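You operate a simulated robot arm through the tools that you are given. There is no shell and no other tool. Be economical: measure what you need, move in short steps, check, and stop when the job is done.

Carry out the task below with a simulated two-armed robot. There is one attempt and no reset: what you move stays moved.

## Task
Tip the fresh grounds into the white tin and close it again.
Fine: hold the tin for its lid; the clear cup goes back.

Only the result counts: the job must be done as asked and must still hold three seconds after the hand-in. Knocking over, shifting, dropping, spilling or breaking anything else fails it. A push-on lid holds only when it is set on centred and level and pressed home; a screw cap is set on level and turned clockwise until tight.

## Robot
Two 7-joint arms with two-finger grippers on one trunk, on a base that drives. Base frame: it is fixed to the floor where the robot stands at the start and does not move with it; the origin is under the middle of the robot, x ahead of it, y to its left, z up; the surface under the hand at the start is at about z = 87.5. Readings come in cm, rad, newtons and seconds.
The left shoulder is at the start at [3.6, 17.5, 125.3], the right one opposite. With the tool pointing down near the work surface each hand reaches from about 10 to 84 cm from the robot's upright axis, wherever it stands, measured 20 degrees to its own side. Places, roughly: clear mill cup (7x8x6 cm) [50, -30, 90]; island top [120, -10, 90]. Payload 2.94 kg a hand.
The tool frame of a hand sits at the grasp point between the pads (the TCP): z along the fingers, y along the line on which they close. The tips reach 3 cm beyond it. The gripper opens to 13.8 cm. The gripper's body begins 10.9 cm behind the TCP.
Orientation is that of the tool frame in the base frame, as a unit quaternion [w, x, y, z]. With the fingers straight down and closing along the base's y, the tool's x points along the base's -x, its y along +y and its z along -z.

## Interface
- The arms move only by the tool play_rows. It takes "left_commands", "right_commands" or both (then of equal length, played together; a hand with none holds still); each is text: rows parted by semicolons, each of 7 numbers parted by spaces: the shift along the base's x, y, z in cm, then the turn, a rotation vector about the base's x, y, z in rad, then the gripper command, from -1 (fully open) to 1 (shut), values between in proportion. In form: x y z wx wy wz gripper; .... A call has 1 to 10 rows; each row is the pose to reach, as a shift and turn from the pose commanded when the call began. Each row takes 0.2 s and may step no farther than 5 cm and 0.15 rad from the row before; otherwise, or with a gripper value out of range, the whole call is refused. Where a pose cannot be reached the arm comes as near as it can. A force on the tool above 40 N (or 10 N above the force at the start of the call, whichever is more), or a blocked arm, ends the call early, and 0.2 s more pass. The fingers move at their own pace and stop on an object; they squeeze with about 35 N. The grip force told is the motor's: it shows also when the fingers shut on nothing. Time passes only in rows, and 0.2 s behind the last, so rows that repeat a pose let the fingers close. The reply holds the time, the measured pose of the TCP, the force on the tool along the base axes, the opening and the grip force, in the units named above and with some noise, with the torque about the TCP (base axes, N m) and any sound that the robot's microphone picked up.
- Cameras (640 x 400 px; columns grow to the right, rows downward): "scene" is now at [8.58, -1.93, 171.87]; the picture's right is [-0.25, -0.97, 0.00], its down [-0.79, 0.20, -0.57] and it looks along [0.55, -0.14, -0.82] (base axes); focal length 253 px, centre (320, 200). "left" rides on the left gripper at [7.1, -1.9, -14.6] in its tool frame; the picture's right is [0.26, 0.96, 0.00], its down [-0.85, 0.23, -0.48] and it looks along [-0.46, 0.12, 0.88] (tool axes); focal length 280 px, centre (320, 200). "right" rides on the right gripper at [7.1, 1.9, -14.6] in its tool frame; the picture's right is [-0.26, 0.97, 0.00], its down [-0.85, -0.23, -0.48] and it looks along [-0.46, -0.12, 0.88] (tool axes); focal length 280 px, centre (320, 200). There is no depth. A picture from a camera that has moved, and an enlarged one, comes with that camera's place and axes in the base frame and with its lens.
- snapshot(camera): a new picture of that camera. The clock stands still meanwhile.
- raise_lower(by): slides the trunk up (or, below 0, down) by that many cm; the arms and the scene camera ride with it, the base frame stays. It gives what a move gives, with no picture.
- steer(legs): drives the robot by 1 to 6 legs, each [ahead, turn to the left] in cm and rad, along the robot's own axes; the way and the turn of a leg run together, so that a leg with both is an arc; at most 150 cm and 3.142 rad a leg. The arms and the cameras ride along, it lands a little off, and it stops where it bumps. It gives what a move gives.
- pan_tilt(pan, tilt): turns the head with the scene camera to pan (to the left, within 2.094 rad either way) and tilt (down, from -0.506 to 1.204), counted from straight ahead of the robot. It gives what a move gives.
- inspect(camera, box): a new picture of the part [left, top, right, bottom] of that camera's present view, enlarged. The clock stands still meanwhile.
- sign_off(): hands the job in; it is judged then, once.

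Go step by step. Nothing tells you exact positions but the pictures and the camera data: compare them with the known pose of the tool, close in by small moves and look again before you grip or let go. The budget is 120 turns and 92 pictures, counting those below and the enlarged ones. Unless the task says otherwise, let go and move clear before handing in, and close with one line.

The tools are called after ">>>" as a command line: name --argument value ..., lists and objects as JSON in quotes. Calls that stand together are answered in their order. play_rows: Moves the arms, as the interface text tells. Its arguments: {"type":"object","properties":{"left_commands":{"type":"string"},"right_commands":{"type":"string"}},"required":[]} The other tools are called the same way: raise_lower (by) slides the trunk up or down; steer (legs) drives the base; pan_tilt (pan, tilt) turns the head that bears the scene camera; snapshot (camera) takes a picture; inspect (camera, box) takes an enlarged picture of a part of a camera's view; sign_off () hands the job in.

At the start:

```text
time: 0.0
left_tool_pos: [48.74, 15.34, 128.73]
left_tcp_rot: [0.0, 0.0, 1.0, 0.0]
left_ft_force: [0.5, 0.0, -0.3]
left_ft_torque: [-0.01, -0.01, 0.0]
left_gripper_width: 13.77
left_grip_force: 0.2
right_tool_pos: [52.24, -27.28, 118.73]
right_tcp_rot: [0.0, 0.0, 1.0, 0.0]
right_ft_force: [0.5, -0.5, -0.5]
right_ft_torque: [0.0, 0.04, -0.04]
right_gripper_width: 13.81
right_grip_force: 0.0
trunk travel left (down, up): [-42.5, 30.9]
robot x, y, heading: [-0.2, -0.21, -0.001]
head pan, tilt: [-0.251, 0.962]
```

scene: 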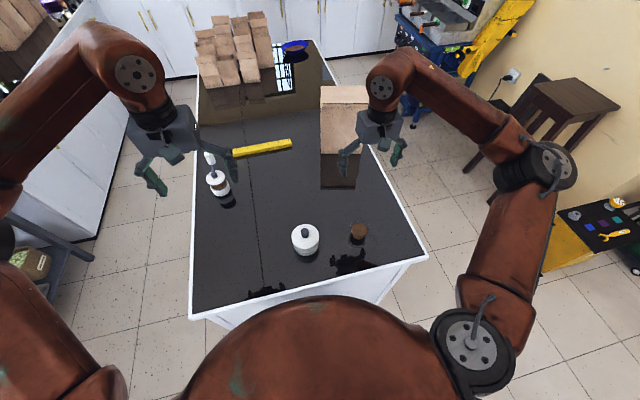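
right: 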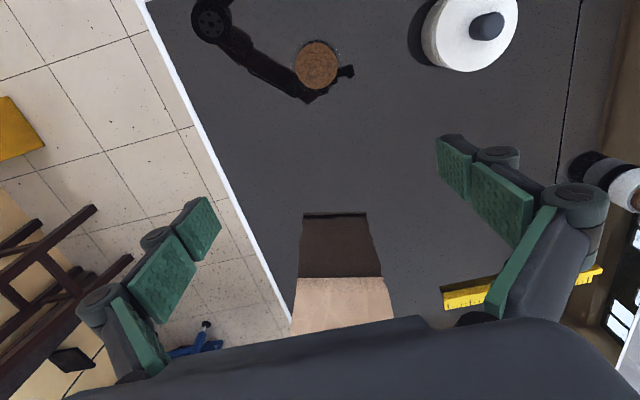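
left: 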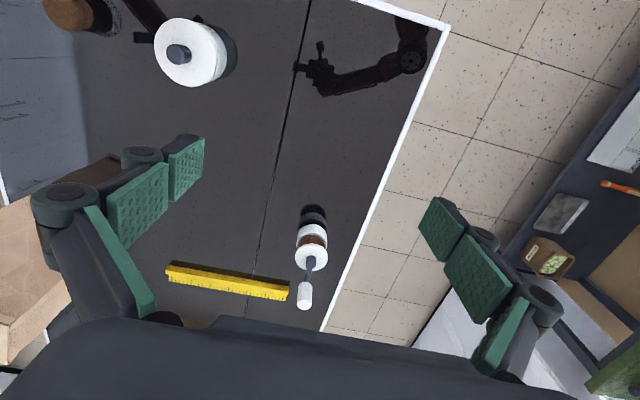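

I see a white tin with a dark knob, a brown-filled clear cup to its right, and something like a hand mill on the left. I'll look at them closer first.

>>> inspect --camera "scene" --box '[270, 200, 400, 281]'

>>> inspect --camera "scene" --box '[180, 130, 300, 205]'

>>> inspect --camera "right" --box '[260, 0, 540, 175]'

>>> inspect --camera "left" --box '[20, 0, 340, 200]'

```text
4.92 times, centred on (335, 240) of scene
camera zoom: at [8.58, -1.93, 171.87], right [-0.25, -0.97, 0.0], down [-0.79, 0.2, -0.57], along [0.55, -0.14, -0.82], focal length 1244 px, centre (246, 1)
```

zoom: 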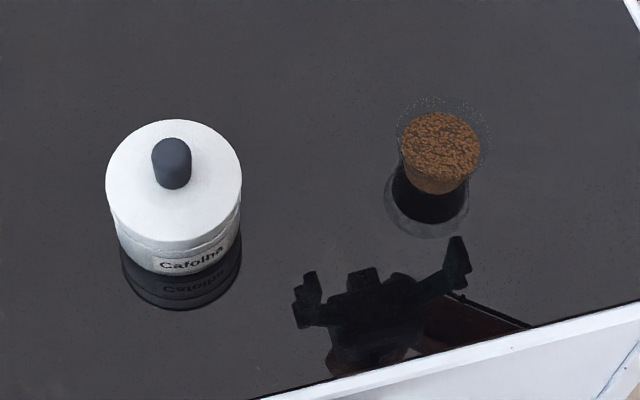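

```text
5.33 times, centred on (240, 168) of scene
camera zoom: at [8.58, -1.93, 171.87], right [-0.25, -0.97, 0.0], down [-0.79, 0.2, -0.57], along [0.55, -0.14, -0.82], focal length 1348 px, centre (747, 373)
```

zoom: 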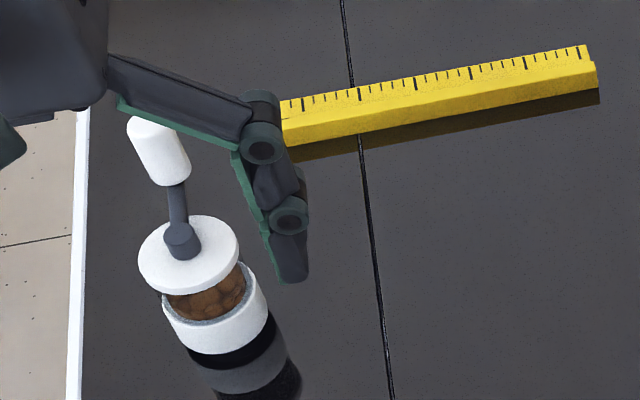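

```text
2.29 times, centred on (400, 88) of right
camera zoom: at [45.06, -25.21, 133.3], right [0.26, 0.97, 0.0], down [0.85, -0.23, 0.48], along [0.46, -0.12, -0.88], focal length 641 px, centre (137, 457)
```

zoom: 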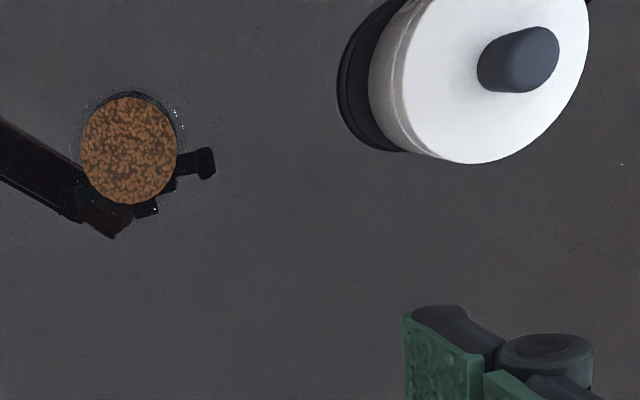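

```text
2.00 times, centred on (180, 100) of left
camera zoom: at [41.68, 13.4, 143.22], right [-0.26, 0.96, 0.0], down [0.85, 0.23, 0.48], along [0.46, 0.12, -0.88], focal length 561 px, centre (600, 400)
```

zoom: 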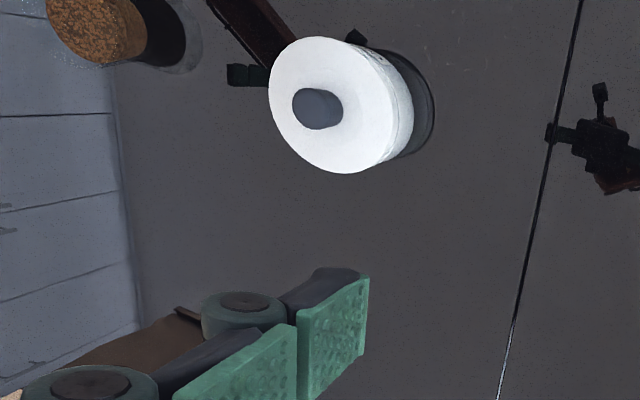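

I put the cup near (46.6, -26) and the tin near (47, -6.5) with its top at about z 95. Next I need to know whether the lid is push-on or screw, so I'll look closer.

>>> inspect --camera "scene" --box '[285, 218, 325, 260]'

>>> inspect --camera "scene" --box '[340, 213, 380, 255]'

>>> play_rows --left_commands "0 4 -2 0 0 0 -1; 0 8 -4 0.14 0 0 -1; 0 12 -6 0.28 0 0 -1; 0 16 -8 0.42 0 0 -1; 0 18 -11 0.56 0 0 -1; 0 20 -14 0.7 0 0 -1; 0 20 -17 0.84 0 0 -1; 0 20 -20 0.98 0 0 -1; -1 20 -23 1.1 0 0 -1; -1 20 -25 1.1 0 0 -1"

```text
9.52 times, centred on (305, 239) of scene
camera zoom: at [8.58, -1.93, 171.87], right [-0.25, -0.97, 0.0], down [-0.79, 0.2, -0.57], along [0.55, -0.14, -0.82], focal length 2407 px, centre (463, -171)
```

zoom: 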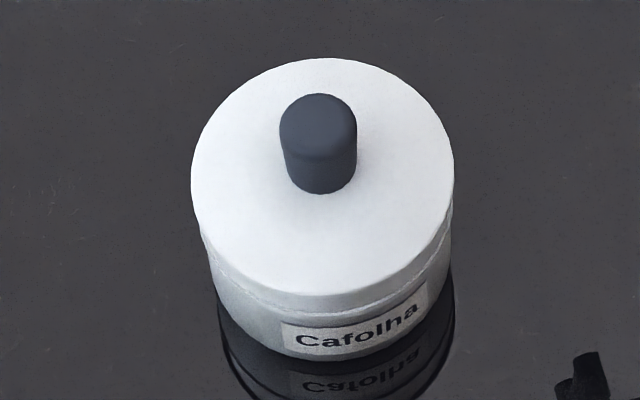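

```text
9.52 times, centred on (360, 234) of scene
camera zoom: at [8.58, -1.93, 171.87], right [-0.25, -0.97, 0.0], down [-0.79, 0.2, -0.57], along [0.55, -0.14, -0.82], focal length 2407 px, centre (-61, -124)
```

zoom: 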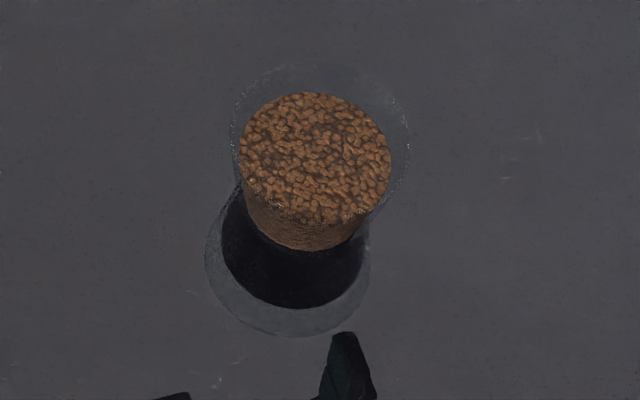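

```text
time: 2.2
left_tool_pos: [47.71, 35.33, 103.67]
left_tcp_rot: [-0.001, -0.002, 0.852, 0.523]
left_ft_force: [0.6, 0.7, -0.9]
left_ft_torque: [-0.02, 0.0, -0.01]
left_gripper_width: 13.82
left_grip_force: 0.1
right_tool_pos: [52.23, -27.14, 118.69]
right_tcp_rot: [0.0, 0.0, 1.0, 0.0]
right_ft_force: [0.7, -0.1, -0.9]
right_ft_torque: [0.01, 0.01, 0.01]
right_gripper_width: 13.8
right_grip_force: 0.0
trunk travel left (down, up): [-42.5, 30.9]
robot x, y, heading: [-0.19, 0.15, 0.002]
head pan, tilt: [-0.251, 0.962]
```

The lid looks like a smooth white cap with a dark knob, seam about a third of the way down. I turned the left wrist the wrong way for a side approach, so now I'll turn it so the fingers point toward -y, closing along x, camera above.

>>> play_rows --left_commands "0 0 1 -0.0879 0.0059 0.0956 -1; 0 0 2 -0.1758 0.0118 0.1912 -1; 0 0 3 -0.2637 0.0177 0.2868 -1; 0 0 4 -0.3516 0.0236 0.3824 -1; 0 0 5 -0.4395 0.0295 0.478 -1; 0 0 5 -0.5274 0.0354 0.5736 -1; 0 0 5 -0.6153 0.0413 0.6692 -1; 0 0 5 -0.7032 0.0472 0.7648 -1; 0 0 5 -0.7911 0.0531 0.8604 -1; 0 0 5 -0.879 0.059 0.956 -1"

>>> play_rows --left_commands "0 0 0 -0.0879 0.0059 0.0956 -1; 0 0 0 -0.1758 0.0118 0.1912 -1; 0 0 0 -0.2637 0.0177 0.2868 -1; 0 0 0 -0.3516 0.0236 0.3824 -1; 0 0 0 -0.4395 0.0295 0.478 -1; 0 -1 -1 -0.5274 0.0354 0.5736 -1; 0 -3 -2 -0.6153 0.0413 0.6692 -1; 0 -5 -4 -0.7032 0.0472 0.7648 -1; 0 -7 -6 -0.7911 0.0531 0.8604 -1; 0 -9 -8 -0.859 0.0578 0.934 -1"

>>> snapshot --camera "left"

>>> snapshot --camera "scene"

```text
time: 4.4
left_tool_pos: [47.74, 35.38, 108.54]
left_tcp_rot: [-0.257, -0.365, 0.892, 0.066]
left_ft_force: [-0.3, -0.4, -0.3]
left_ft_torque: [-0.04, 0.0, 0.01]
left_gripper_width: 13.78
left_grip_force: 0.1
right_tool_pos: [52.14, -27.26, 118.74]
right_tcp_rot: [0.0, 0.0, 1.0, 0.0]
right_ft_force: [-0.3, 1.0, 0.4]
right_ft_torque: [-0.04, 0.0, -0.04]
right_gripper_width: 13.82
right_grip_force: 0.1
trunk travel left (down, up): [-42.5, 30.9]
robot x, y, heading: [-0.15, 0.03, -0.001]
head pan, tilt: [-0.251, 0.962]
```

```text
time: 6.6
left_tool_pos: [47.75, 26.3, 100.73]
left_tcp_rot: [0.406, 0.579, -0.578, 0.407]
left_ft_force: [-0.2, 0.2, -0.4]
left_ft_torque: [0.0, -0.01, -0.02]
left_gripper_width: 13.8
left_grip_force: 0.0
right_tool_pos: [52.14, -27.24, 118.67]
right_tcp_rot: [0.0, 0.0, 1.0, 0.0]
right_ft_force: [0.3, -1.1, -0.6]
right_ft_torque: [0.02, 0.0, 0.0]
right_gripper_width: 13.82
right_grip_force: 0.0
trunk travel left (down, up): [-42.5, 30.9]
robot x, y, heading: [-0.21, -0.22, -0.006]
head pan, tilt: [-0.251, 0.962]
```

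```text
82 pictures are left
camera left: at [49.69, 37.72, 112.45], right [-0.97, -0.09, 0.25], down [-0.23, 0.74, -0.64], along [-0.12, -0.67, -0.73], focal length 280 px, centre (320, 200)
```

left: 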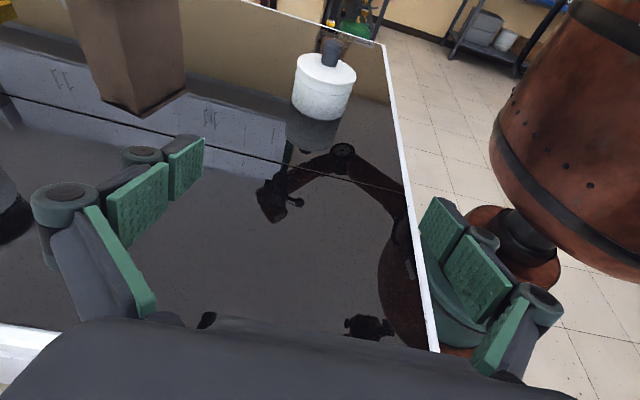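

```text
81 pictures are left
camera scene: at [8.57, -1.88, 171.88], right [-0.25, -0.97, 0.0], down [-0.79, 0.2, -0.57], along [0.55, -0.14, -0.82], focal length 253 px, centre (320, 200)
```

scene: 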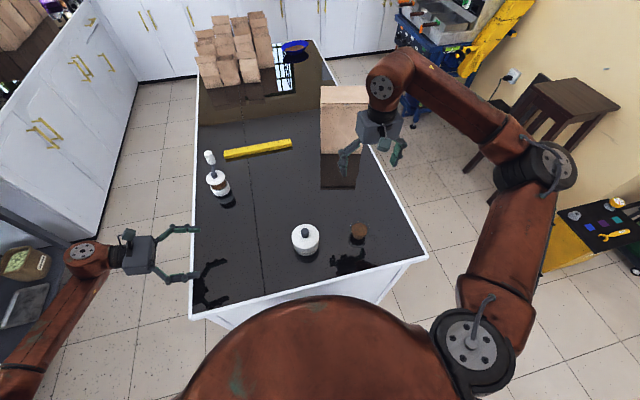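

The left hand now points toward the tin from the side. I'll inspect the tin and cup from here.

>>> inspect --camera "left" --box '[270, 30, 390, 130]'

>>> inspect --camera "scene" --box '[190, 140, 250, 215]'

```text
4.00 times, centred on (330, 80) of left
camera zoom: at [49.69, 37.72, 112.45], right [-0.97, -0.09, 0.25], down [-0.23, 0.74, -0.64], along [-0.12, -0.67, -0.73], focal length 1122 px, centre (280, 680)
```

zoom: 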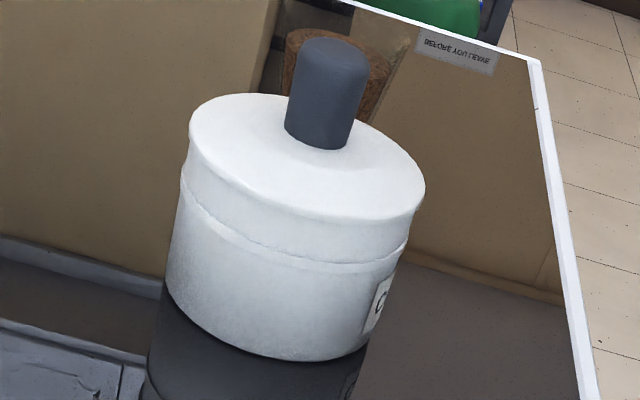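

```text
5.33 times, centred on (220, 178) of scene
camera zoom: at [8.57, -1.88, 171.88], right [-0.25, -0.97, 0.0], down [-0.79, 0.2, -0.57], along [0.55, -0.14, -0.82], focal length 1348 px, centre (853, 320)
```

zoom: 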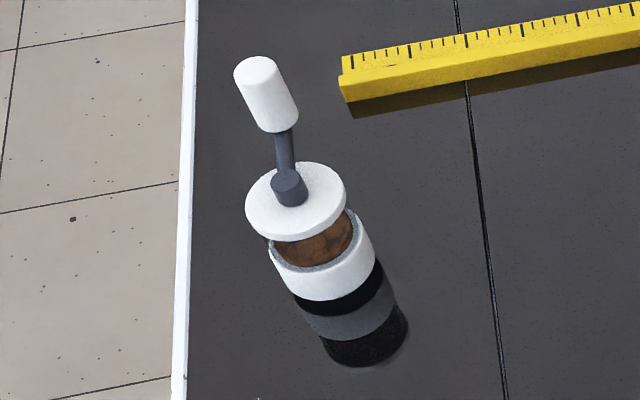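

There is a reflected notice reading "BEFORE YOU LEAVE" on the right wall; it may say where the cup belongs. I'll turn the head to read it.

>>> pan_tilt --pan -1.4 --tilt 0.3

>>> snapshot --camera "scene"

```text
time: 8.0
left_tool_pos: [47.79, 26.31, 100.71]
left_tcp_rot: [-0.406, -0.579, 0.58, -0.405]
left_ft_force: [0.2, -0.3, -0.1]
left_ft_torque: [-0.01, -0.01, -0.03]
left_gripper_width: 13.8
left_grip_force: 0.0
right_tool_pos: [52.12, -27.38, 118.71]
right_tcp_rot: [0.0, 0.0, 1.0, 0.0]
right_ft_force: [-0.5, -0.9, 0.8]
right_ft_torque: [0.01, -0.01, 0.0]
right_gripper_width: 13.82
right_grip_force: 0.0
trunk travel left (down, up): [-42.5, 30.9]
robot x, y, heading: [0.28, 0.42, -0.0]
head pan, tilt: [-1.4, 0.3]
```

```text
78 pictures are left
camera scene: at [3.2, -9.3, 177.55], right [-0.99, -0.17, 0.0], down [-0.05, 0.29, -0.96], along [0.16, -0.94, -0.3], focal length 253 px, centre (320, 200)
```

scene: 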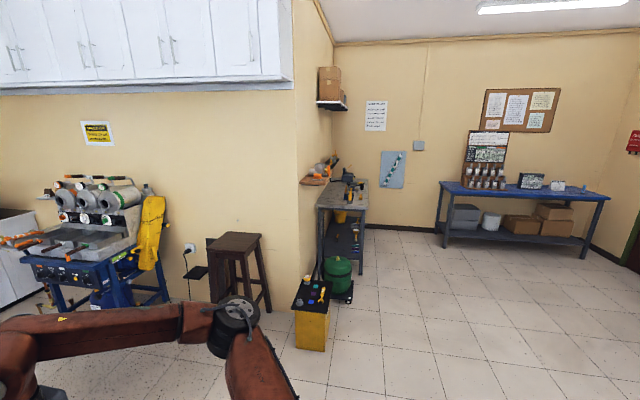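

>>> inspect --camera "scene" --box '[355, 90, 400, 140]'

>>> inspect --camera "scene" --box '[475, 80, 565, 136]'

```text
8.00 times, centred on (378, 115) of scene
camera zoom: at [3.2, -9.3, 177.55], right [-0.99, -0.17, 0.0], down [-0.05, 0.29, -0.96], along [0.16, -0.94, -0.3], focal length 2022 px, centre (-140, 880)
```

zoom: 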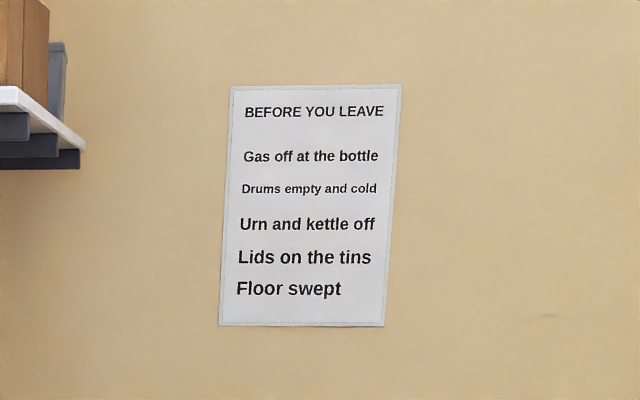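

```text
7.11 times, centred on (520, 108) of scene
camera zoom: at [3.2, -9.3, 177.55], right [-0.99, -0.17, 0.0], down [-0.05, 0.29, -0.96], along [0.16, -0.94, -0.3], focal length 1797 px, centre (-1102, 854)
```

zoom: 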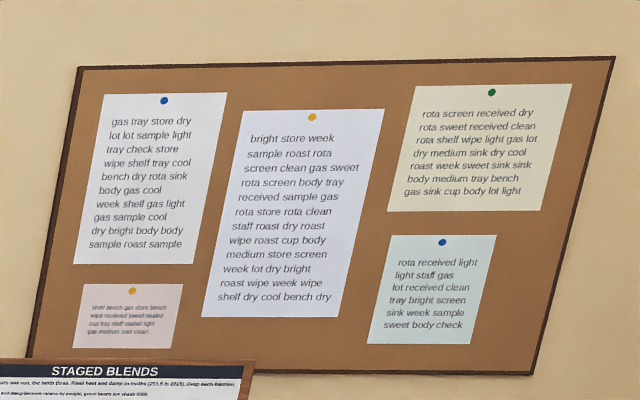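

The notice isn't relevant beyond closing the tin, so the cup goes back to where it stood. Now I restore the head and bring the left hand toward the tin (about 47.5, -6.6) at low height, stopping short.

>>> pan_tilt --pan -0.25 --tilt 1.0

>>> play_rows --left_commands "0 -3 -1 -0.02 0 0 -1; 0 -6 -2 -0.04 0 0 -1; 0 -9 -4 -0.06 0 0 -1; 0 -12 -6 -0.087 0 0 -1; 0 -15 -8 -0.087 0 0 -1; 0 -18 -9 -0.087 0 0 -1; 0 -20 -9.5 -0.087 0 0 -1; 0 -20 -9.5 -0.087 0 0 -1"

>>> snapshot --camera "left"

>>> snapshot --camera "scene"

```text
time: 9.3
left_tool_pos: [47.62, 26.28, 100.78]
left_tcp_rot: [-0.406, -0.579, 0.579, -0.405]
left_ft_force: [0.0, -0.6, 0.1]
left_ft_torque: [0.0, -0.01, -0.01]
left_gripper_width: 13.81
left_grip_force: 0.0
right_tool_pos: [52.17, -27.22, 118.8]
right_tcp_rot: [0.0, 0.0, 1.0, 0.0]
right_ft_force: [0.8, 1.0, 0.5]
right_ft_torque: [-0.02, 0.01, 0.0]
right_gripper_width: 13.8
right_grip_force: 0.0
trunk travel left (down, up): [-42.5, 30.9]
robot x, y, heading: [-0.06, -0.16, 0.001]
head pan, tilt: [-0.25, 1.0]
```

```text
time: 11.1
left_tool_pos: [47.91, 6.31, 91.18]
left_tcp_rot: [0.43, 0.561, -0.561, 0.43]
left_ft_force: [0.0, 0.4, 0.2]
left_ft_torque: [-0.01, -0.02, 0.05]
left_gripper_width: 13.78
left_grip_force: 0.1
right_tool_pos: [52.0, -27.2, 118.74]
right_tcp_rot: [0.0, -0.001, 1.0, 0.0]
right_ft_force: [-0.6, 0.2, -0.3]
right_ft_torque: [0.03, -0.01, -0.01]
right_gripper_width: 13.8
right_grip_force: 0.0
trunk travel left (down, up): [-42.5, 30.9]
robot x, y, heading: [0.19, -0.2, -0.0]
head pan, tilt: [-0.25, 1.0]
```

```text
75 pictures are left
camera left: at [49.79, 18.65, 101.75], right [-0.96, -0.07, 0.25], down [-0.23, 0.68, -0.7], along [-0.12, -0.73, -0.67], focal length 280 px, centre (320, 200)
```

left: 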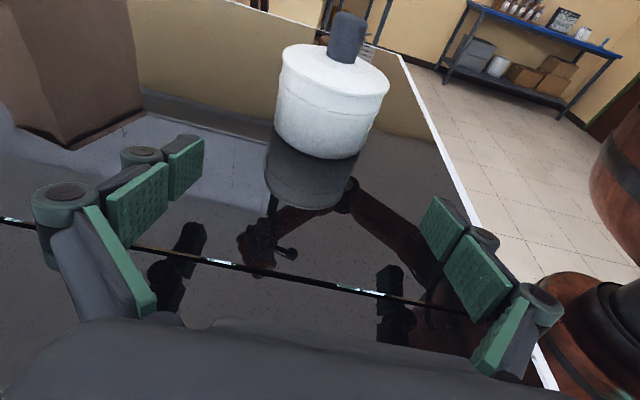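

```text
74 pictures are left
camera scene: at [8.34, -1.82, 171.6], right [-0.25, -0.97, 0.0], down [-0.82, 0.21, -0.54], along [0.52, -0.13, -0.84], focal length 253 px, centre (320, 200)
```

scene: 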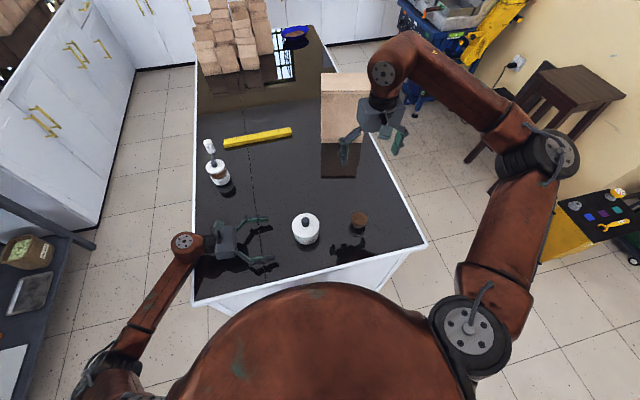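

Aligned in x (tin ≈ 47.9). I advance in to straddle the tin body and look before closing.

>>> play_rows --left_commands "0 -2 0 0 0 0 -1; 0 -4 0 0 0 0 -1; 0 -6 -0.3 0 0 0 -1; 0 -8 -0.6 0 0 0 -1; 0 -10 -1 0 0 0 -1; 0 -11 -1 0 0 0 -1; 0 -12 -1 0 0 0 -1; 0 -12.3 -1 0 0 0 -1"

>>> snapshot --camera "left"

>>> inspect --camera "scene" --box '[220, 190, 380, 290]'

```text
time: 12.9
left_tool_pos: [47.83, -5.69, 90.97]
left_tcp_rot: [-0.425, -0.558, 0.562, -0.437]
left_ft_force: [-0.6, 0.4, 0.0]
left_ft_torque: [-0.02, 0.01, 0.0]
left_gripper_width: 13.78
left_grip_force: 0.1
right_tool_pos: [51.54, -27.04, 119.15]
right_tcp_rot: [0.003, 0.0, 1.0, 0.0]
right_ft_force: [0.0, -0.7, -0.1]
right_ft_torque: [0.03, -0.02, 0.02]
right_gripper_width: 13.81
right_grip_force: 0.1
trunk travel left (down, up): [-42.5, 30.9]
robot x, y, heading: [-0.01, -0.03, 0.001]
head pan, tilt: [-0.25, 1.0]
```

```text
73 pictures are left
camera left: at [49.5, 6.74, 101.58], right [-0.97, -0.07, 0.24], down [-0.22, 0.68, -0.7], along [-0.11, -0.73, -0.67], focal length 280 px, centre (320, 200)
```

left: 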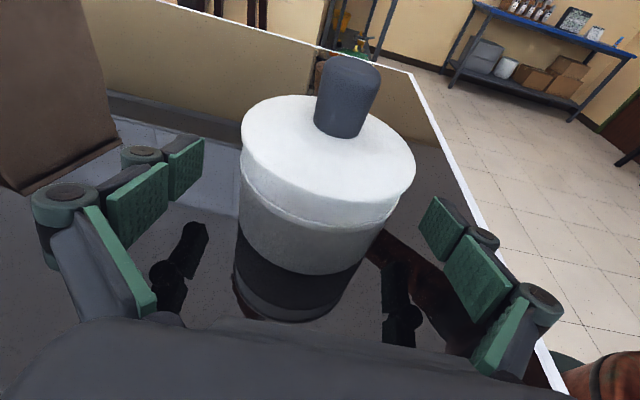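

```text
4.00 times, centred on (300, 240) of scene
camera zoom: at [7.39, -1.46, 171.68], right [-0.25, -0.97, 0.0], down [-0.81, 0.21, -0.55], along [0.53, -0.13, -0.84], focal length 1011 px, centre (400, 40)
```

zoom: 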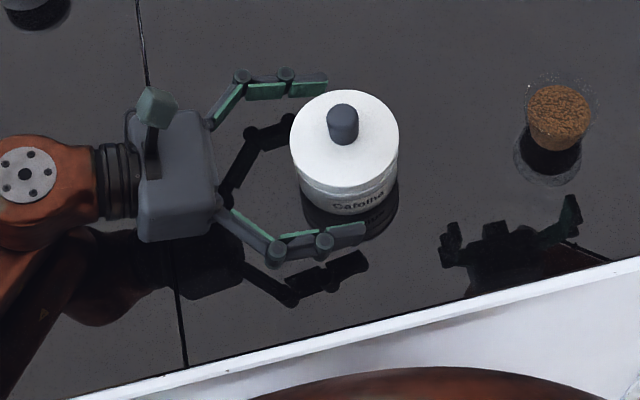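

The tin sits between the fingers, but the readings show the hand 0.8 cm high and the body nudged ~1 cm: the left forearm seems to rest on the table edge. I'll raise the wrist by tilting the tool about the TCP and check that this clears.

>>> play_rows --left_commands "0 0.4 1.5 0.1 0 0 -1; 0 0.7 1.5 0.2 0 0 -1; 0 0.8 1 0.31 0 0 -1; 0 0.8 1 0.31 0 0 -1"

>>> snapshot --camera "scene"

>>> snapshot --camera "left"

```text
time: 13.9
left_tool_pos: [47.59, -5.18, 90.88]
left_tcp_rot: [-0.34, -0.62, 0.621, -0.339]
left_ft_force: [-0.3, 1.1, -0.2]
left_ft_torque: [-0.01, 0.01, 0.01]
left_gripper_width: 13.79
left_grip_force: 0.0
right_tool_pos: [52.13, -27.19, 118.74]
right_tcp_rot: [0.0, -0.001, 1.0, 0.0]
right_ft_force: [0.5, 0.4, 0.3]
right_ft_torque: [-0.04, -0.07, -0.01]
right_gripper_width: 13.78
right_grip_force: 0.1
trunk travel left (down, up): [-42.5, 30.9]
robot x, y, heading: [0.03, 0.21, -0.007]
head pan, tilt: [-0.25, 1.0]
```

```text
71 pictures are left
camera scene: at [8.22, -1.68, 171.6], right [-0.25, -0.97, 0.0], down [-0.82, 0.21, -0.54], along [0.52, -0.13, -0.84], focal length 253 px, centre (320, 200)
```

scene: 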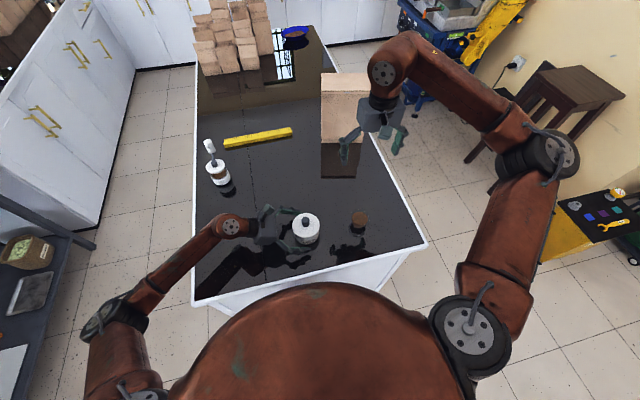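

```text
70 pictures are left
camera left: at [49.54, 3.35, 104.89], right [-0.96, -0.14, 0.22], down [-0.23, 0.86, -0.46], along [-0.13, -0.49, -0.86], focal length 280 px, centre (320, 200)
```

left: 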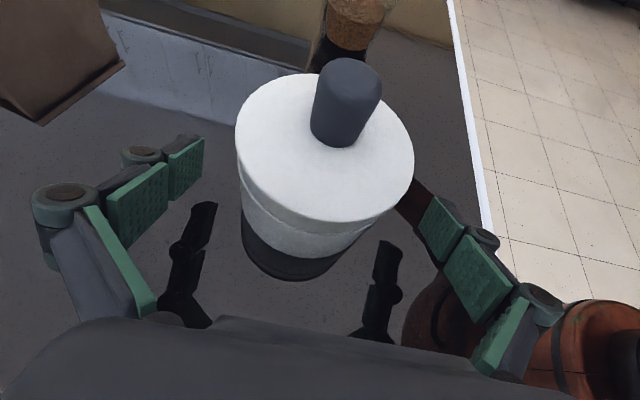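

The arm is clear now and the pose matches. I shift slightly in x, lower 0.4 cm so the pads stay beneath the lid seam, and close on the tin.

>>> play_rows --left_commands "0.2 -0.2 -0.4 0 0 0 -1; 0.3 -0.4 -0.4 0 0 0 -0.4; 0.3 -0.4 -0.4 0 0 0 0; 0.3 -0.4 -0.4 0 0 0 0.3; 0.3 -0.4 -0.4 0 0 0 0.6; 0.3 -0.4 -0.4 0 0 0 1; 0.3 -0.4 -0.4 0 0 0 1; 0.3 -0.4 -0.4 0 0 0 1"

>>> snapshot --camera "left"

```text
time: 15.7
left_tool_pos: [47.93, -5.63, 90.73]
left_tcp_rot: [0.339, 0.62, -0.62, 0.34]
left_ft_force: [-1.3, 1.2, 1.7]
left_ft_torque: [0.06, 0.15, -0.04]
left_gripper_width: 9.74
left_grip_force: 35.2
right_tool_pos: [52.23, -27.17, 118.71]
right_tcp_rot: [0.001, 0.001, 1.0, 0.0]
right_ft_force: [0.5, -0.6, -0.8]
right_ft_torque: [0.0, 0.02, 0.03]
right_gripper_width: 13.81
right_grip_force: 0.0
trunk travel left (down, up): [-42.5, 30.9]
robot x, y, heading: [-0.22, -0.31, -0.002]
head pan, tilt: [-0.25, 1.0]
```

```text
69 pictures are left
camera left: at [49.93, 2.89, 104.49], right [-0.96, -0.14, 0.22], down [-0.23, 0.86, -0.46], along [-0.13, -0.49, -0.86], focal length 280 px, centre (320, 200)
```

left: 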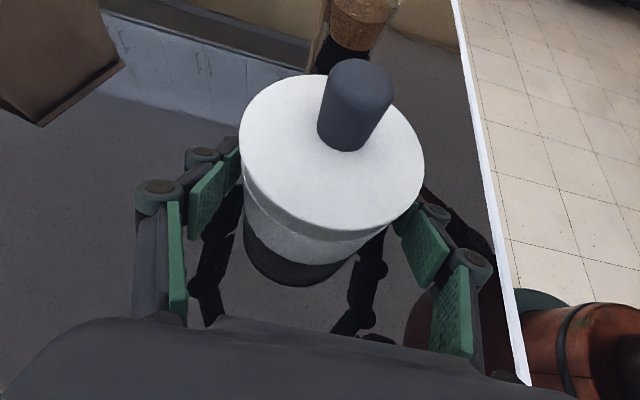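

Grip at width 9.74. I check the pads are on the body rather than the lid skirt.

>>> inspect --camera "left" --box '[180, 130, 460, 300]'

>>> inspect --camera "scene" --box '[260, 200, 340, 250]'

>>> snapshot --camera "right"

```text
2.29 times, centred on (320, 215) of left
camera zoom: at [49.93, 2.89, 104.49], right [-0.96, -0.14, 0.22], down [-0.23, 0.86, -0.46], along [-0.13, -0.49, -0.86], focal length 641 px, centre (320, 166)
```

zoom: 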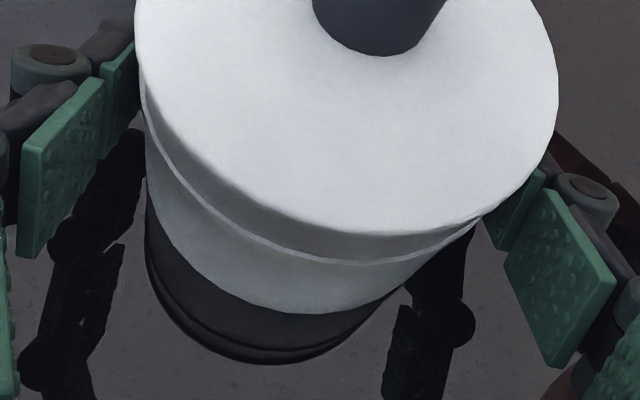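

```text
8.00 times, centred on (300, 225) of scene
camera zoom: at [8.33, -1.81, 171.6], right [-0.25, -0.97, 0.0], down [-0.82, 0.21, -0.54], along [0.52, -0.13, -0.84], focal length 2022 px, centre (480, 0)
```

zoom: 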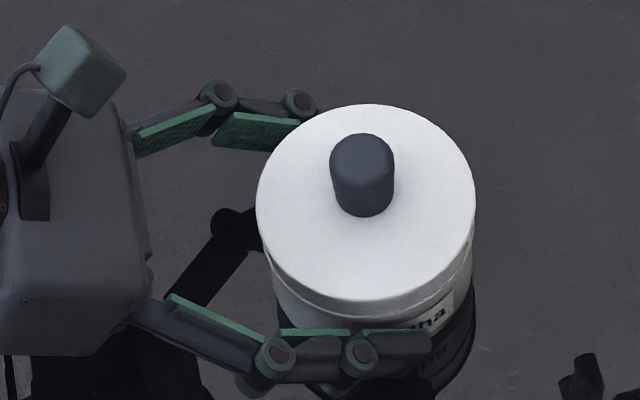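

```text
66 pictures are left
camera right: at [45.04, -25.16, 133.31], right [0.26, 0.97, 0.0], down [0.85, -0.23, 0.48], along [0.46, -0.12, -0.88], focal length 280 px, centre (320, 200)
```

right: 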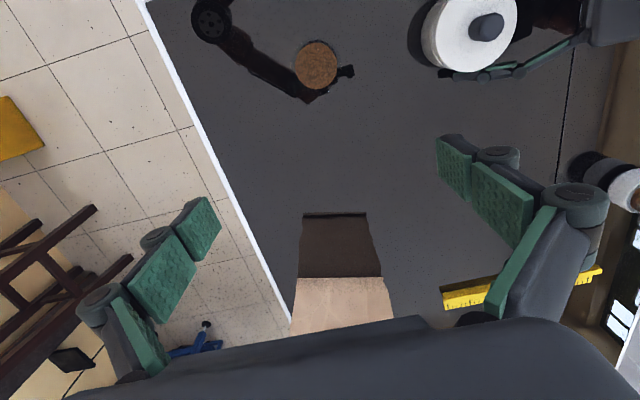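

The pads sit on the body beneath the seam. Now the right hand turns 90° (closing along x, camera on the far side from the left hand) and goes above the knob at about (47.9, -6.4).

>>> play_rows --right_commands "0 1 0 0 0 0.15 -1; 0 3 0 0 0 0.3 -1; 0 5 0 0 0 0.45 -1; -1 7 -1 0 0 0.6 -1; -2 9 -2 0 0 0.75 -1; -3 11 -3 0 0 0.9 -1; -4 13 -4 0 0 1.05 -0.6; -4.3 15 -5 0 0 1.2 -0.4; -4.3 17 -6 0 0 1.35 -0.4; -4.3 19 -7 0 0 1.5 -0.4"

>>> play_rows --right_commands "0 1 0 0 0 0.071 -0.4; 0 1.8 -1 0 0 0.071 -0.4; 0 1.8 -1 0 0 0.071 -0.4"

>>> snapshot --camera "right"

>>> inspect --camera "scene" --box '[220, 170, 400, 282]'

```text
time: 17.9
left_tool_pos: [47.54, -5.64, 90.56]
left_tcp_rot: [-0.338, -0.621, 0.622, -0.338]
left_ft_force: [-1.5, 0.7, 1.0]
left_ft_torque: [0.04, -0.06, 0.02]
left_gripper_width: 9.71
left_grip_force: 34.6
right_tool_pos: [38.64, -5.45, 113.77]
right_tcp_rot: [0.013, -0.64, 0.768, -0.02]
right_ft_force: [-0.8, -0.2, -0.2]
right_ft_torque: [-0.06, -0.14, 0.04]
right_gripper_width: 9.65
right_grip_force: 0.1
right hand out of reach, approached as far as the arm can: row 7, 8, 9, 10
trunk travel left (down, up): [-42.5, 30.9]
robot x, y, heading: [-0.31, -0.17, -0.001]
head pan, tilt: [-0.25, 1.0]
```

```text
time: 18.7
left_tool_pos: [47.97, -5.63, 90.74]
left_tcp_rot: [-0.339, -0.62, 0.621, -0.339]
left_ft_force: [0.3, 0.4, 1.3]
left_ft_torque: [-0.05, 0.06, 0.0]
left_gripper_width: 9.72
left_grip_force: 35.4
right_tool_pos: [39.04, -3.51, 113.71]
right_tcp_rot: [0.013, -0.654, 0.756, -0.018]
right_ft_force: [-0.5, 0.2, -0.6]
right_ft_torque: [0.0, -0.03, -0.03]
right_gripper_width: 9.67
right_grip_force: 0.0
right hand out of reach, approached as far as the arm can: row 1, 2, 3
trunk travel left (down, up): [-42.5, 30.9]
robot x, y, heading: [-0.09, 0.07, 0.001]
head pan, tilt: [-0.25, 1.0]
```

```text
65 pictures are left
camera right: at [35.5, -9.85, 128.25], right [-0.92, 0.4, -0.04], down [0.33, 0.81, 0.48], along [0.23, 0.43, -0.88], focal length 280 px, centre (320, 200)
```

right: 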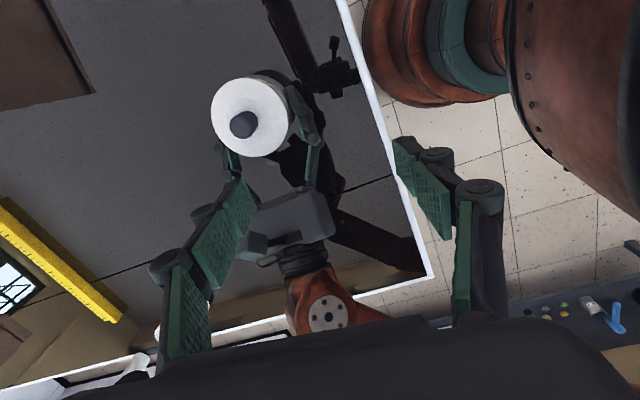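

```text
3.56 times, centred on (310, 226) of scene
camera zoom: at [8.28, -1.84, 171.6], right [-0.25, -0.97, 0.0], down [-0.82, 0.21, -0.54], along [0.52, -0.13, -0.84], focal length 898 px, centre (356, 108)
```

zoom: 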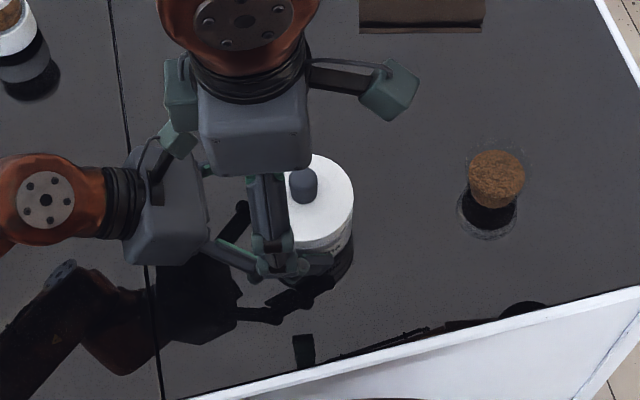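

The right arm hits a wrist limit near +90°, so I'll raise it away and use a smaller turn (about +0.7 rad), which still keeps clear of the left hand.

>>> play_rows --right_commands "0 -2 3 0 0 -0.15 -0.4; 0 -5 5 0 0 -0.3 -0.4; 0 -8 6 0 0 -0.45 -0.4; 0 -11 6 0 0 -0.6 -0.4; 0 -12 6 0 0 -0.75 -0.4; 0 -12 6 0 0 -0.88 -0.4; 0 -12 6 0 0 -0.88 -0.4"

```text
time: 20.3
left_tool_pos: [47.94, -5.64, 90.55]
left_tcp_rot: [-0.34, -0.619, 0.622, -0.338]
left_ft_force: [-0.2, -0.6, 0.7]
left_ft_torque: [-0.14, 0.07, 0.06]
left_gripper_width: 9.75
left_grip_force: 34.3
right_tool_pos: [39.0, -15.45, 119.95]
right_tcp_rot: [0.004, -0.286, 0.958, -0.022]
right_ft_force: [1.1, 0.1, -0.9]
right_ft_torque: [0.0, -0.03, 0.0]
right_gripper_width: 9.66
right_grip_force: 0.1
trunk travel left (down, up): [-42.5, 30.9]
robot x, y, heading: [-0.19, 0.35, 0.002]
head pan, tilt: [-0.25, 1.0]
```

>>> play_rows --right_commands "2 2 -1 0.01 0.005 0 -0.4; 4 4 -3 0.02 0.01 0 -0.4; 6 6 -5 0.03 0.015 0 -0.4; 8 8 -7 0.04 0.02 0 -0.4; 8.9 9 -9 0.04 0.02 0 -0.4; 8.9 9 -11 0.04 0.02 0 -0.4; 8.9 9 -11 0.04 0.02 0 -0.4"

>>> snapshot --camera "right"

>>> inspect --camera "scene" --box '[220, 170, 400, 282]'

```text
time: 21.9
left_tool_pos: [47.9, -5.61, 90.72]
left_tcp_rot: [-0.339, -0.621, 0.621, -0.338]
left_ft_force: [-0.3, -0.2, 0.0]
left_ft_torque: [-0.08, 0.1, 0.0]
left_gripper_width: 9.72
left_grip_force: 35.5
right_tool_pos: [48.03, -6.43, 108.77]
right_tcp_rot: [0.0, -0.287, 0.958, 0.001]
right_ft_force: [0.1, 0.1, 0.3]
right_ft_torque: [0.02, -0.01, 0.01]
right_gripper_width: 9.64
right_grip_force: 0.0
trunk travel left (down, up): [-42.5, 30.9]
robot x, y, heading: [0.22, -0.05, -0.004]
head pan, tilt: [-0.25, 1.0]
```

```text
63 pictures are left
camera right: at [41.05, -8.57, 123.4], right [-0.31, 0.95, 0.0], down [0.84, 0.27, 0.48], along [0.45, 0.15, -0.88], focal length 280 px, centre (320, 200)
```

right: 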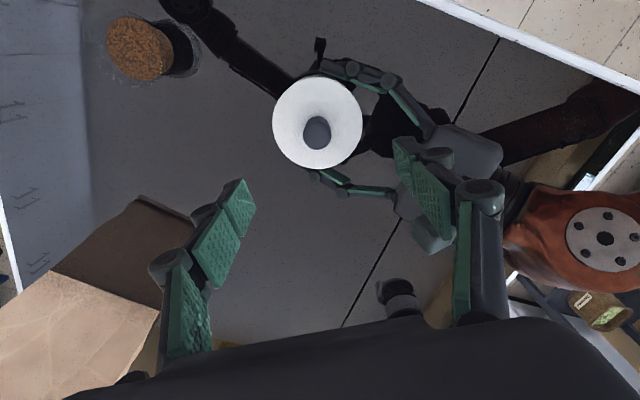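

```text
3.56 times, centred on (310, 226) of scene
camera zoom: at [8.35, -1.81, 171.6], right [-0.25, -0.97, 0.0], down [-0.82, 0.21, -0.54], along [0.52, -0.13, -0.84], focal length 898 px, centre (356, 108)
```

zoom: 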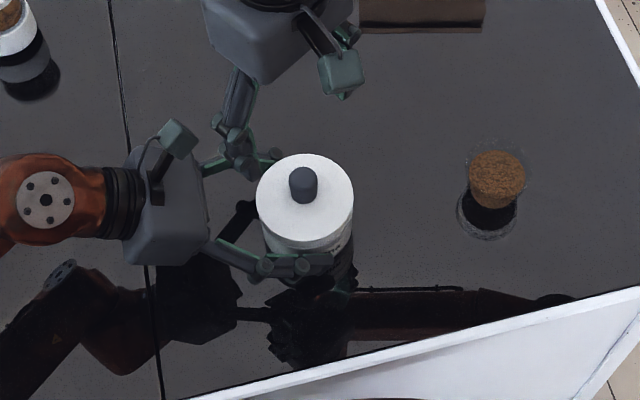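

The knob is estimated at (47.7, -6.5), top near z 96.4. I narrow the opening to ~5.5 cm and descend part way, checking again.

>>> play_rows --right_commands "-0.3 -0.1 0 0 0 0 0.2; -0.3 -0.1 -1 0 0 0 0.2; -0.3 -0.1 -3 0 0 0 0.2; -0.3 -0.1 -5 0 0 0 0.2; -0.3 -0.1 -6.5 0 0 0 0.2; -0.3 -0.1 -7.5 0 0 0 0.2; -0.3 -0.1 -7.5 0 0 0 0.2"

>>> snapshot --camera "right"

>>> snapshot --camera "left"

```text
time: 23.5
left_tool_pos: [47.98, -5.73, 90.67]
left_tcp_rot: [-0.34, -0.62, 0.621, -0.339]
left_ft_force: [0.3, 0.9, -0.5]
left_ft_torque: [-0.06, 0.05, -0.02]
left_gripper_width: 9.72
left_grip_force: 35.1
right_tool_pos: [47.73, -6.54, 101.44]
right_tcp_rot: [0.0, -0.287, 0.958, -0.001]
right_ft_force: [0.3, -0.1, 0.3]
right_ft_torque: [-0.01, 0.01, -0.02]
right_gripper_width: 5.52
right_grip_force: 0.1
trunk travel left (down, up): [-42.5, 30.9]
robot x, y, heading: [-0.24, -0.1, 0.001]
head pan, tilt: [-0.25, 1.0]
```

```text
61 pictures are left
camera right: at [40.72, -8.71, 115.97], right [-0.31, 0.95, 0.0], down [0.84, 0.27, 0.48], along [0.45, 0.15, -0.88], focal length 280 px, centre (320, 200)
```

right: 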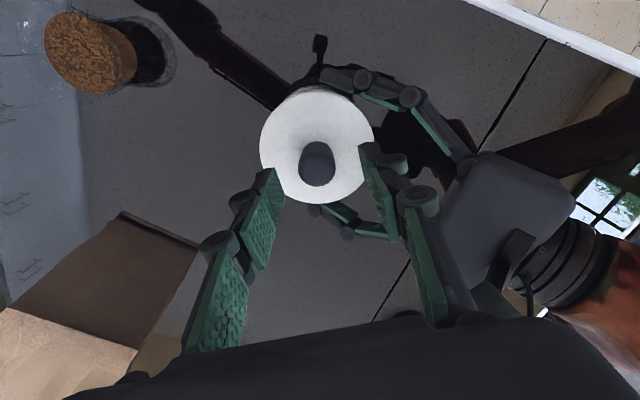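

```text
60 pictures are left
camera left: at [49.94, 2.89, 104.48], right [-0.96, -0.14, 0.22], down [-0.23, 0.86, -0.46], along [-0.13, -0.49, -0.86], focal length 280 px, centre (320, 200)
```

left: 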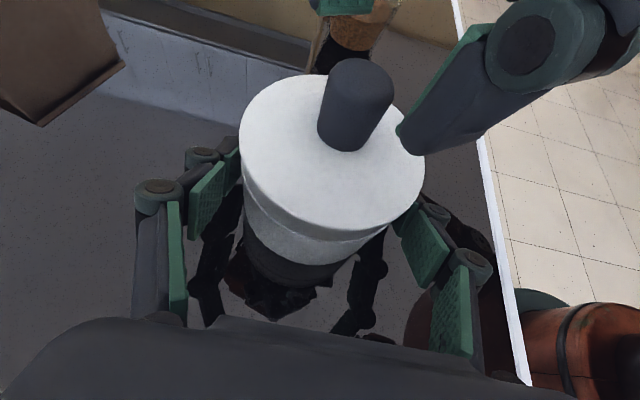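

Knob is centred between the pads; I descend to z≈97.2 and grip it.

>>> play_rows --right_commands "-0.2 -0.1 -1.5 0 0 0 0.2; -0.2 -0.1 -3 0 0 0 0.2; -0.2 -0.1 -4.1 0 0 0 0.2; -0.2 -0.1 -4.1 0 0 0 0.4; -0.2 -0.1 -4.1 0 0 0 0.7; -0.2 -0.1 -4.1 0 0 0 1; -0.2 -0.1 -4.1 0 0 0 1; -0.2 -0.1 -4.1 0 0 0 1"

>>> snapshot --camera "left"

```text
time: 24.9
left_tool_pos: [47.98, -5.5, 90.61]
left_tcp_rot: [0.338, 0.621, -0.621, 0.339]
left_ft_force: [-2.0, 3.4, 4.6]
left_ft_torque: [-0.09, 0.02, 0.01]
left_gripper_width: 9.74
left_grip_force: 35.1
right_tool_pos: [47.72, -6.78, 97.77]
right_tcp_rot: [0.004, -0.286, 0.958, 0.0]
right_ft_force: [2.5, -6.9, 9.5]
right_ft_torque: [-0.14, 0.27, 0.03]
right_gripper_width: 2.51
right_grip_force: 28.8
trunk travel left (down, up): [-42.5, 30.9]
robot x, y, heading: [0.13, 0.09, -0.0]
head pan, tilt: [-0.25, 1.0]
stopped in row 6 (right hand): the force on the tool passed its limit at 42 N (the readings are from after the stop); the commanded pose is now the measured one
```

```text
59 pictures are left
camera left: at [49.9, 2.9, 104.49], right [-0.97, -0.14, 0.22], down [-0.23, 0.86, -0.46], along [-0.12, -0.49, -0.86], focal length 280 px, centre (320, 200)
```

left: 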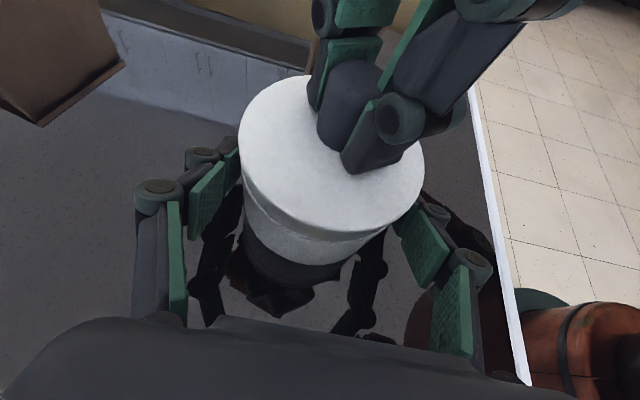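

The knob is gripped (2.5 cm). I firm the grip and pull gently upward.

>>> play_rows --right_commands "0 0 0 0 0 0 1; 0 0 0 0 0 0 1; 0 0 0.3 0 0 0 1; 0 0 0.6 0 0 0 1; 0 0 0.9 0 0 0 1; 0 0 1.2 0 0 0 1; 0 0 1.5 0 0 0 1"

>>> snapshot --camera "left"

```text
time: 26.5
left_tool_pos: [47.95, -5.7, 90.64]
left_tcp_rot: [-0.338, -0.62, 0.621, -0.339]
left_ft_force: [-1.6, -0.5, 10.2]
left_ft_torque: [0.17, 0.45, 0.03]
left_gripper_width: 9.71
left_grip_force: 35.2
right_tool_pos: [47.55, -6.74, 99.27]
right_tcp_rot: [0.003, -0.286, 0.958, 0.0]
right_ft_force: [0.5, -0.4, -0.7]
right_ft_torque: [-0.01, 0.01, 0.03]
right_gripper_width: 2.49
right_grip_force: 35.3
trunk travel left (down, up): [-42.5, 30.9]
robot x, y, heading: [-0.06, 0.06, -0.003]
head pan, tilt: [-0.25, 1.0]
```

```text
58 pictures are left
camera left: at [49.91, 2.9, 104.49], right [-0.97, -0.14, 0.22], down [-0.23, 0.86, -0.46], along [-0.12, -0.49, -0.86], focal length 280 px, centre (320, 200)
```

left: 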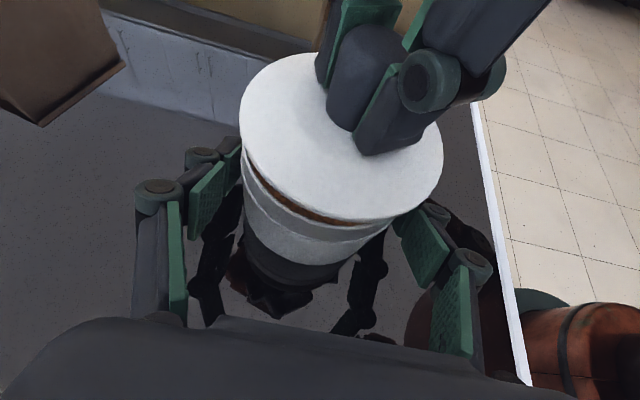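

The lid is coming off cleanly (push-on). I lift further straight up and look inside.

>>> play_rows --right_commands "0 0 2 0 0 0 1; 0 0 4 0 0 0 1; 0 0 6 0 0 0 1; 0 0 8 0 0 0 1; 0 0 8 0 0 0 1"

>>> snapshot --camera "left"

>>> snapshot --camera "scene"

```text
time: 27.7
left_tool_pos: [48.02, -5.68, 90.61]
left_tcp_rot: [0.338, 0.621, -0.621, 0.339]
left_ft_force: [-0.4, -1.6, 10.5]
left_ft_torque: [0.03, 0.33, 0.01]
left_gripper_width: 9.71
left_grip_force: 35.2
right_tool_pos: [47.64, -6.73, 107.18]
right_tcp_rot: [0.002, -0.286, 0.958, -0.001]
right_ft_force: [-0.6, 0.5, -0.9]
right_ft_torque: [-0.01, -0.01, 0.0]
right_gripper_width: 2.47
right_grip_force: 35.1
trunk travel left (down, up): [-42.5, 30.9]
robot x, y, heading: [0.1, -0.15, -0.004]
head pan, tilt: [-0.25, 1.0]
```

```text
57 pictures are left
camera left: at [49.92, 2.9, 104.48], right [-0.97, -0.14, 0.22], down [-0.23, 0.86, -0.46], along [-0.12, -0.49, -0.86], focal length 280 px, centre (320, 200)
```

left: 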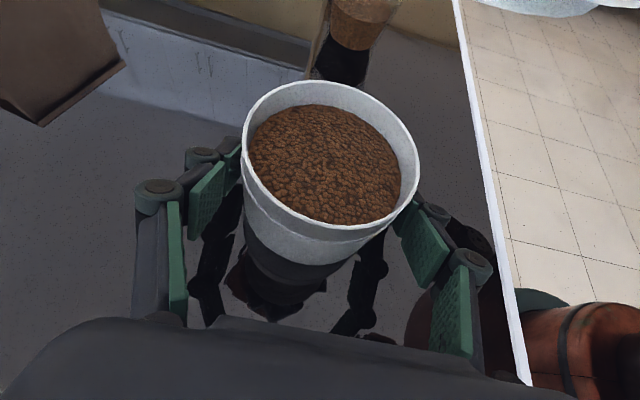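

```text
56 pictures are left
camera scene: at [8.28, -1.82, 171.6], right [-0.25, -0.97, 0.0], down [-0.82, 0.21, -0.54], along [0.52, -0.13, -0.84], focal length 253 px, centre (320, 200)
```

scene: 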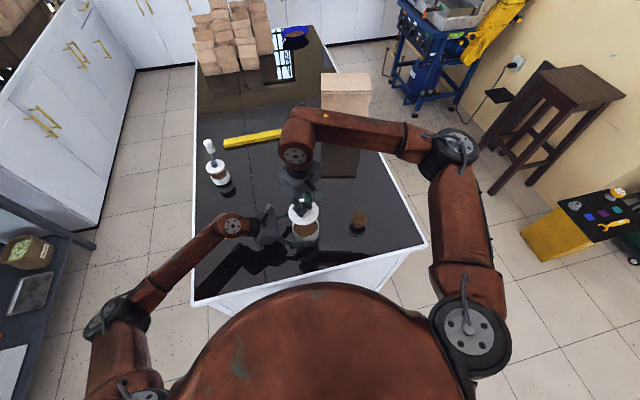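

The tin is open and already partly filled. I'll carry the lid to a free spot near (65, -11) and look before lowering it.

>>> play_rows --right_commands "3 0 1 0 0 0 1; 7 -1 1 0 0 0 1; 11 -2 0 0 0 0 1; 15 -3 -1 0 0 0 1; 17.5 -4 -3 0 0 0 1; 17.5 -4 -6 0 0 0 1; 17.5 -4 -9 0 0 0 1; 17.5 -4 -9 0 0 0 1"

>>> inspect --camera "scene" --box '[240, 150, 400, 250]'

>>> snapshot --camera "right"

```text
time: 29.5
left_tool_pos: [48.02, -5.6, 90.67]
left_tcp_rot: [0.338, 0.621, -0.621, 0.339]
left_ft_force: [0.0, -1.1, 12.4]
left_ft_torque: [-0.21, 0.16, 0.07]
left_gripper_width: 9.74
left_grip_force: 34.5
right_tool_pos: [64.99, -10.86, 98.22]
right_tcp_rot: [0.003, -0.285, 0.958, 0.0]
right_ft_force: [-0.4, 0.4, -0.1]
right_ft_torque: [0.03, -0.03, 0.03]
right_gripper_width: 2.49
right_grip_force: 35.3
trunk travel left (down, up): [-42.5, 30.9]
robot x, y, heading: [-0.03, -0.08, -0.003]
head pan, tilt: [-0.25, 1.0]
```

```text
4.00 times, centred on (320, 200) of scene
camera zoom: at [8.27, -1.81, 171.61], right [-0.25, -0.97, 0.0], down [-0.82, 0.21, -0.54], along [0.52, -0.13, -0.84], focal length 1011 px, centre (320, 200)
```

zoom: 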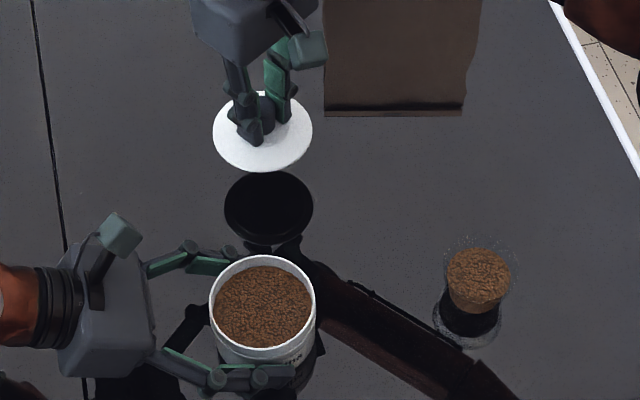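

```text
54 pictures are left
camera right: at [57.99, -12.96, 112.72], right [-0.31, 0.95, 0.0], down [0.83, 0.27, 0.48], along [0.46, 0.15, -0.88], focal length 280 px, centre (320, 200)
```

right: 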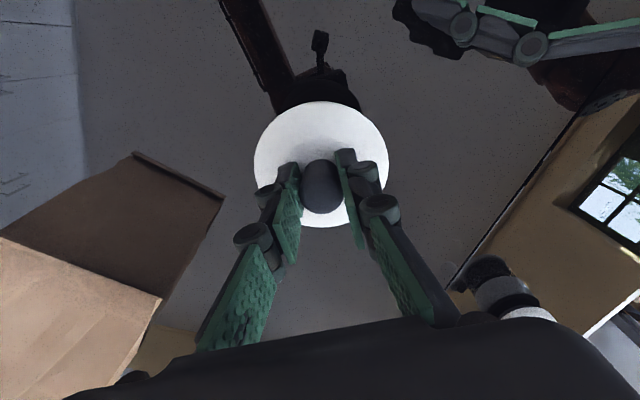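

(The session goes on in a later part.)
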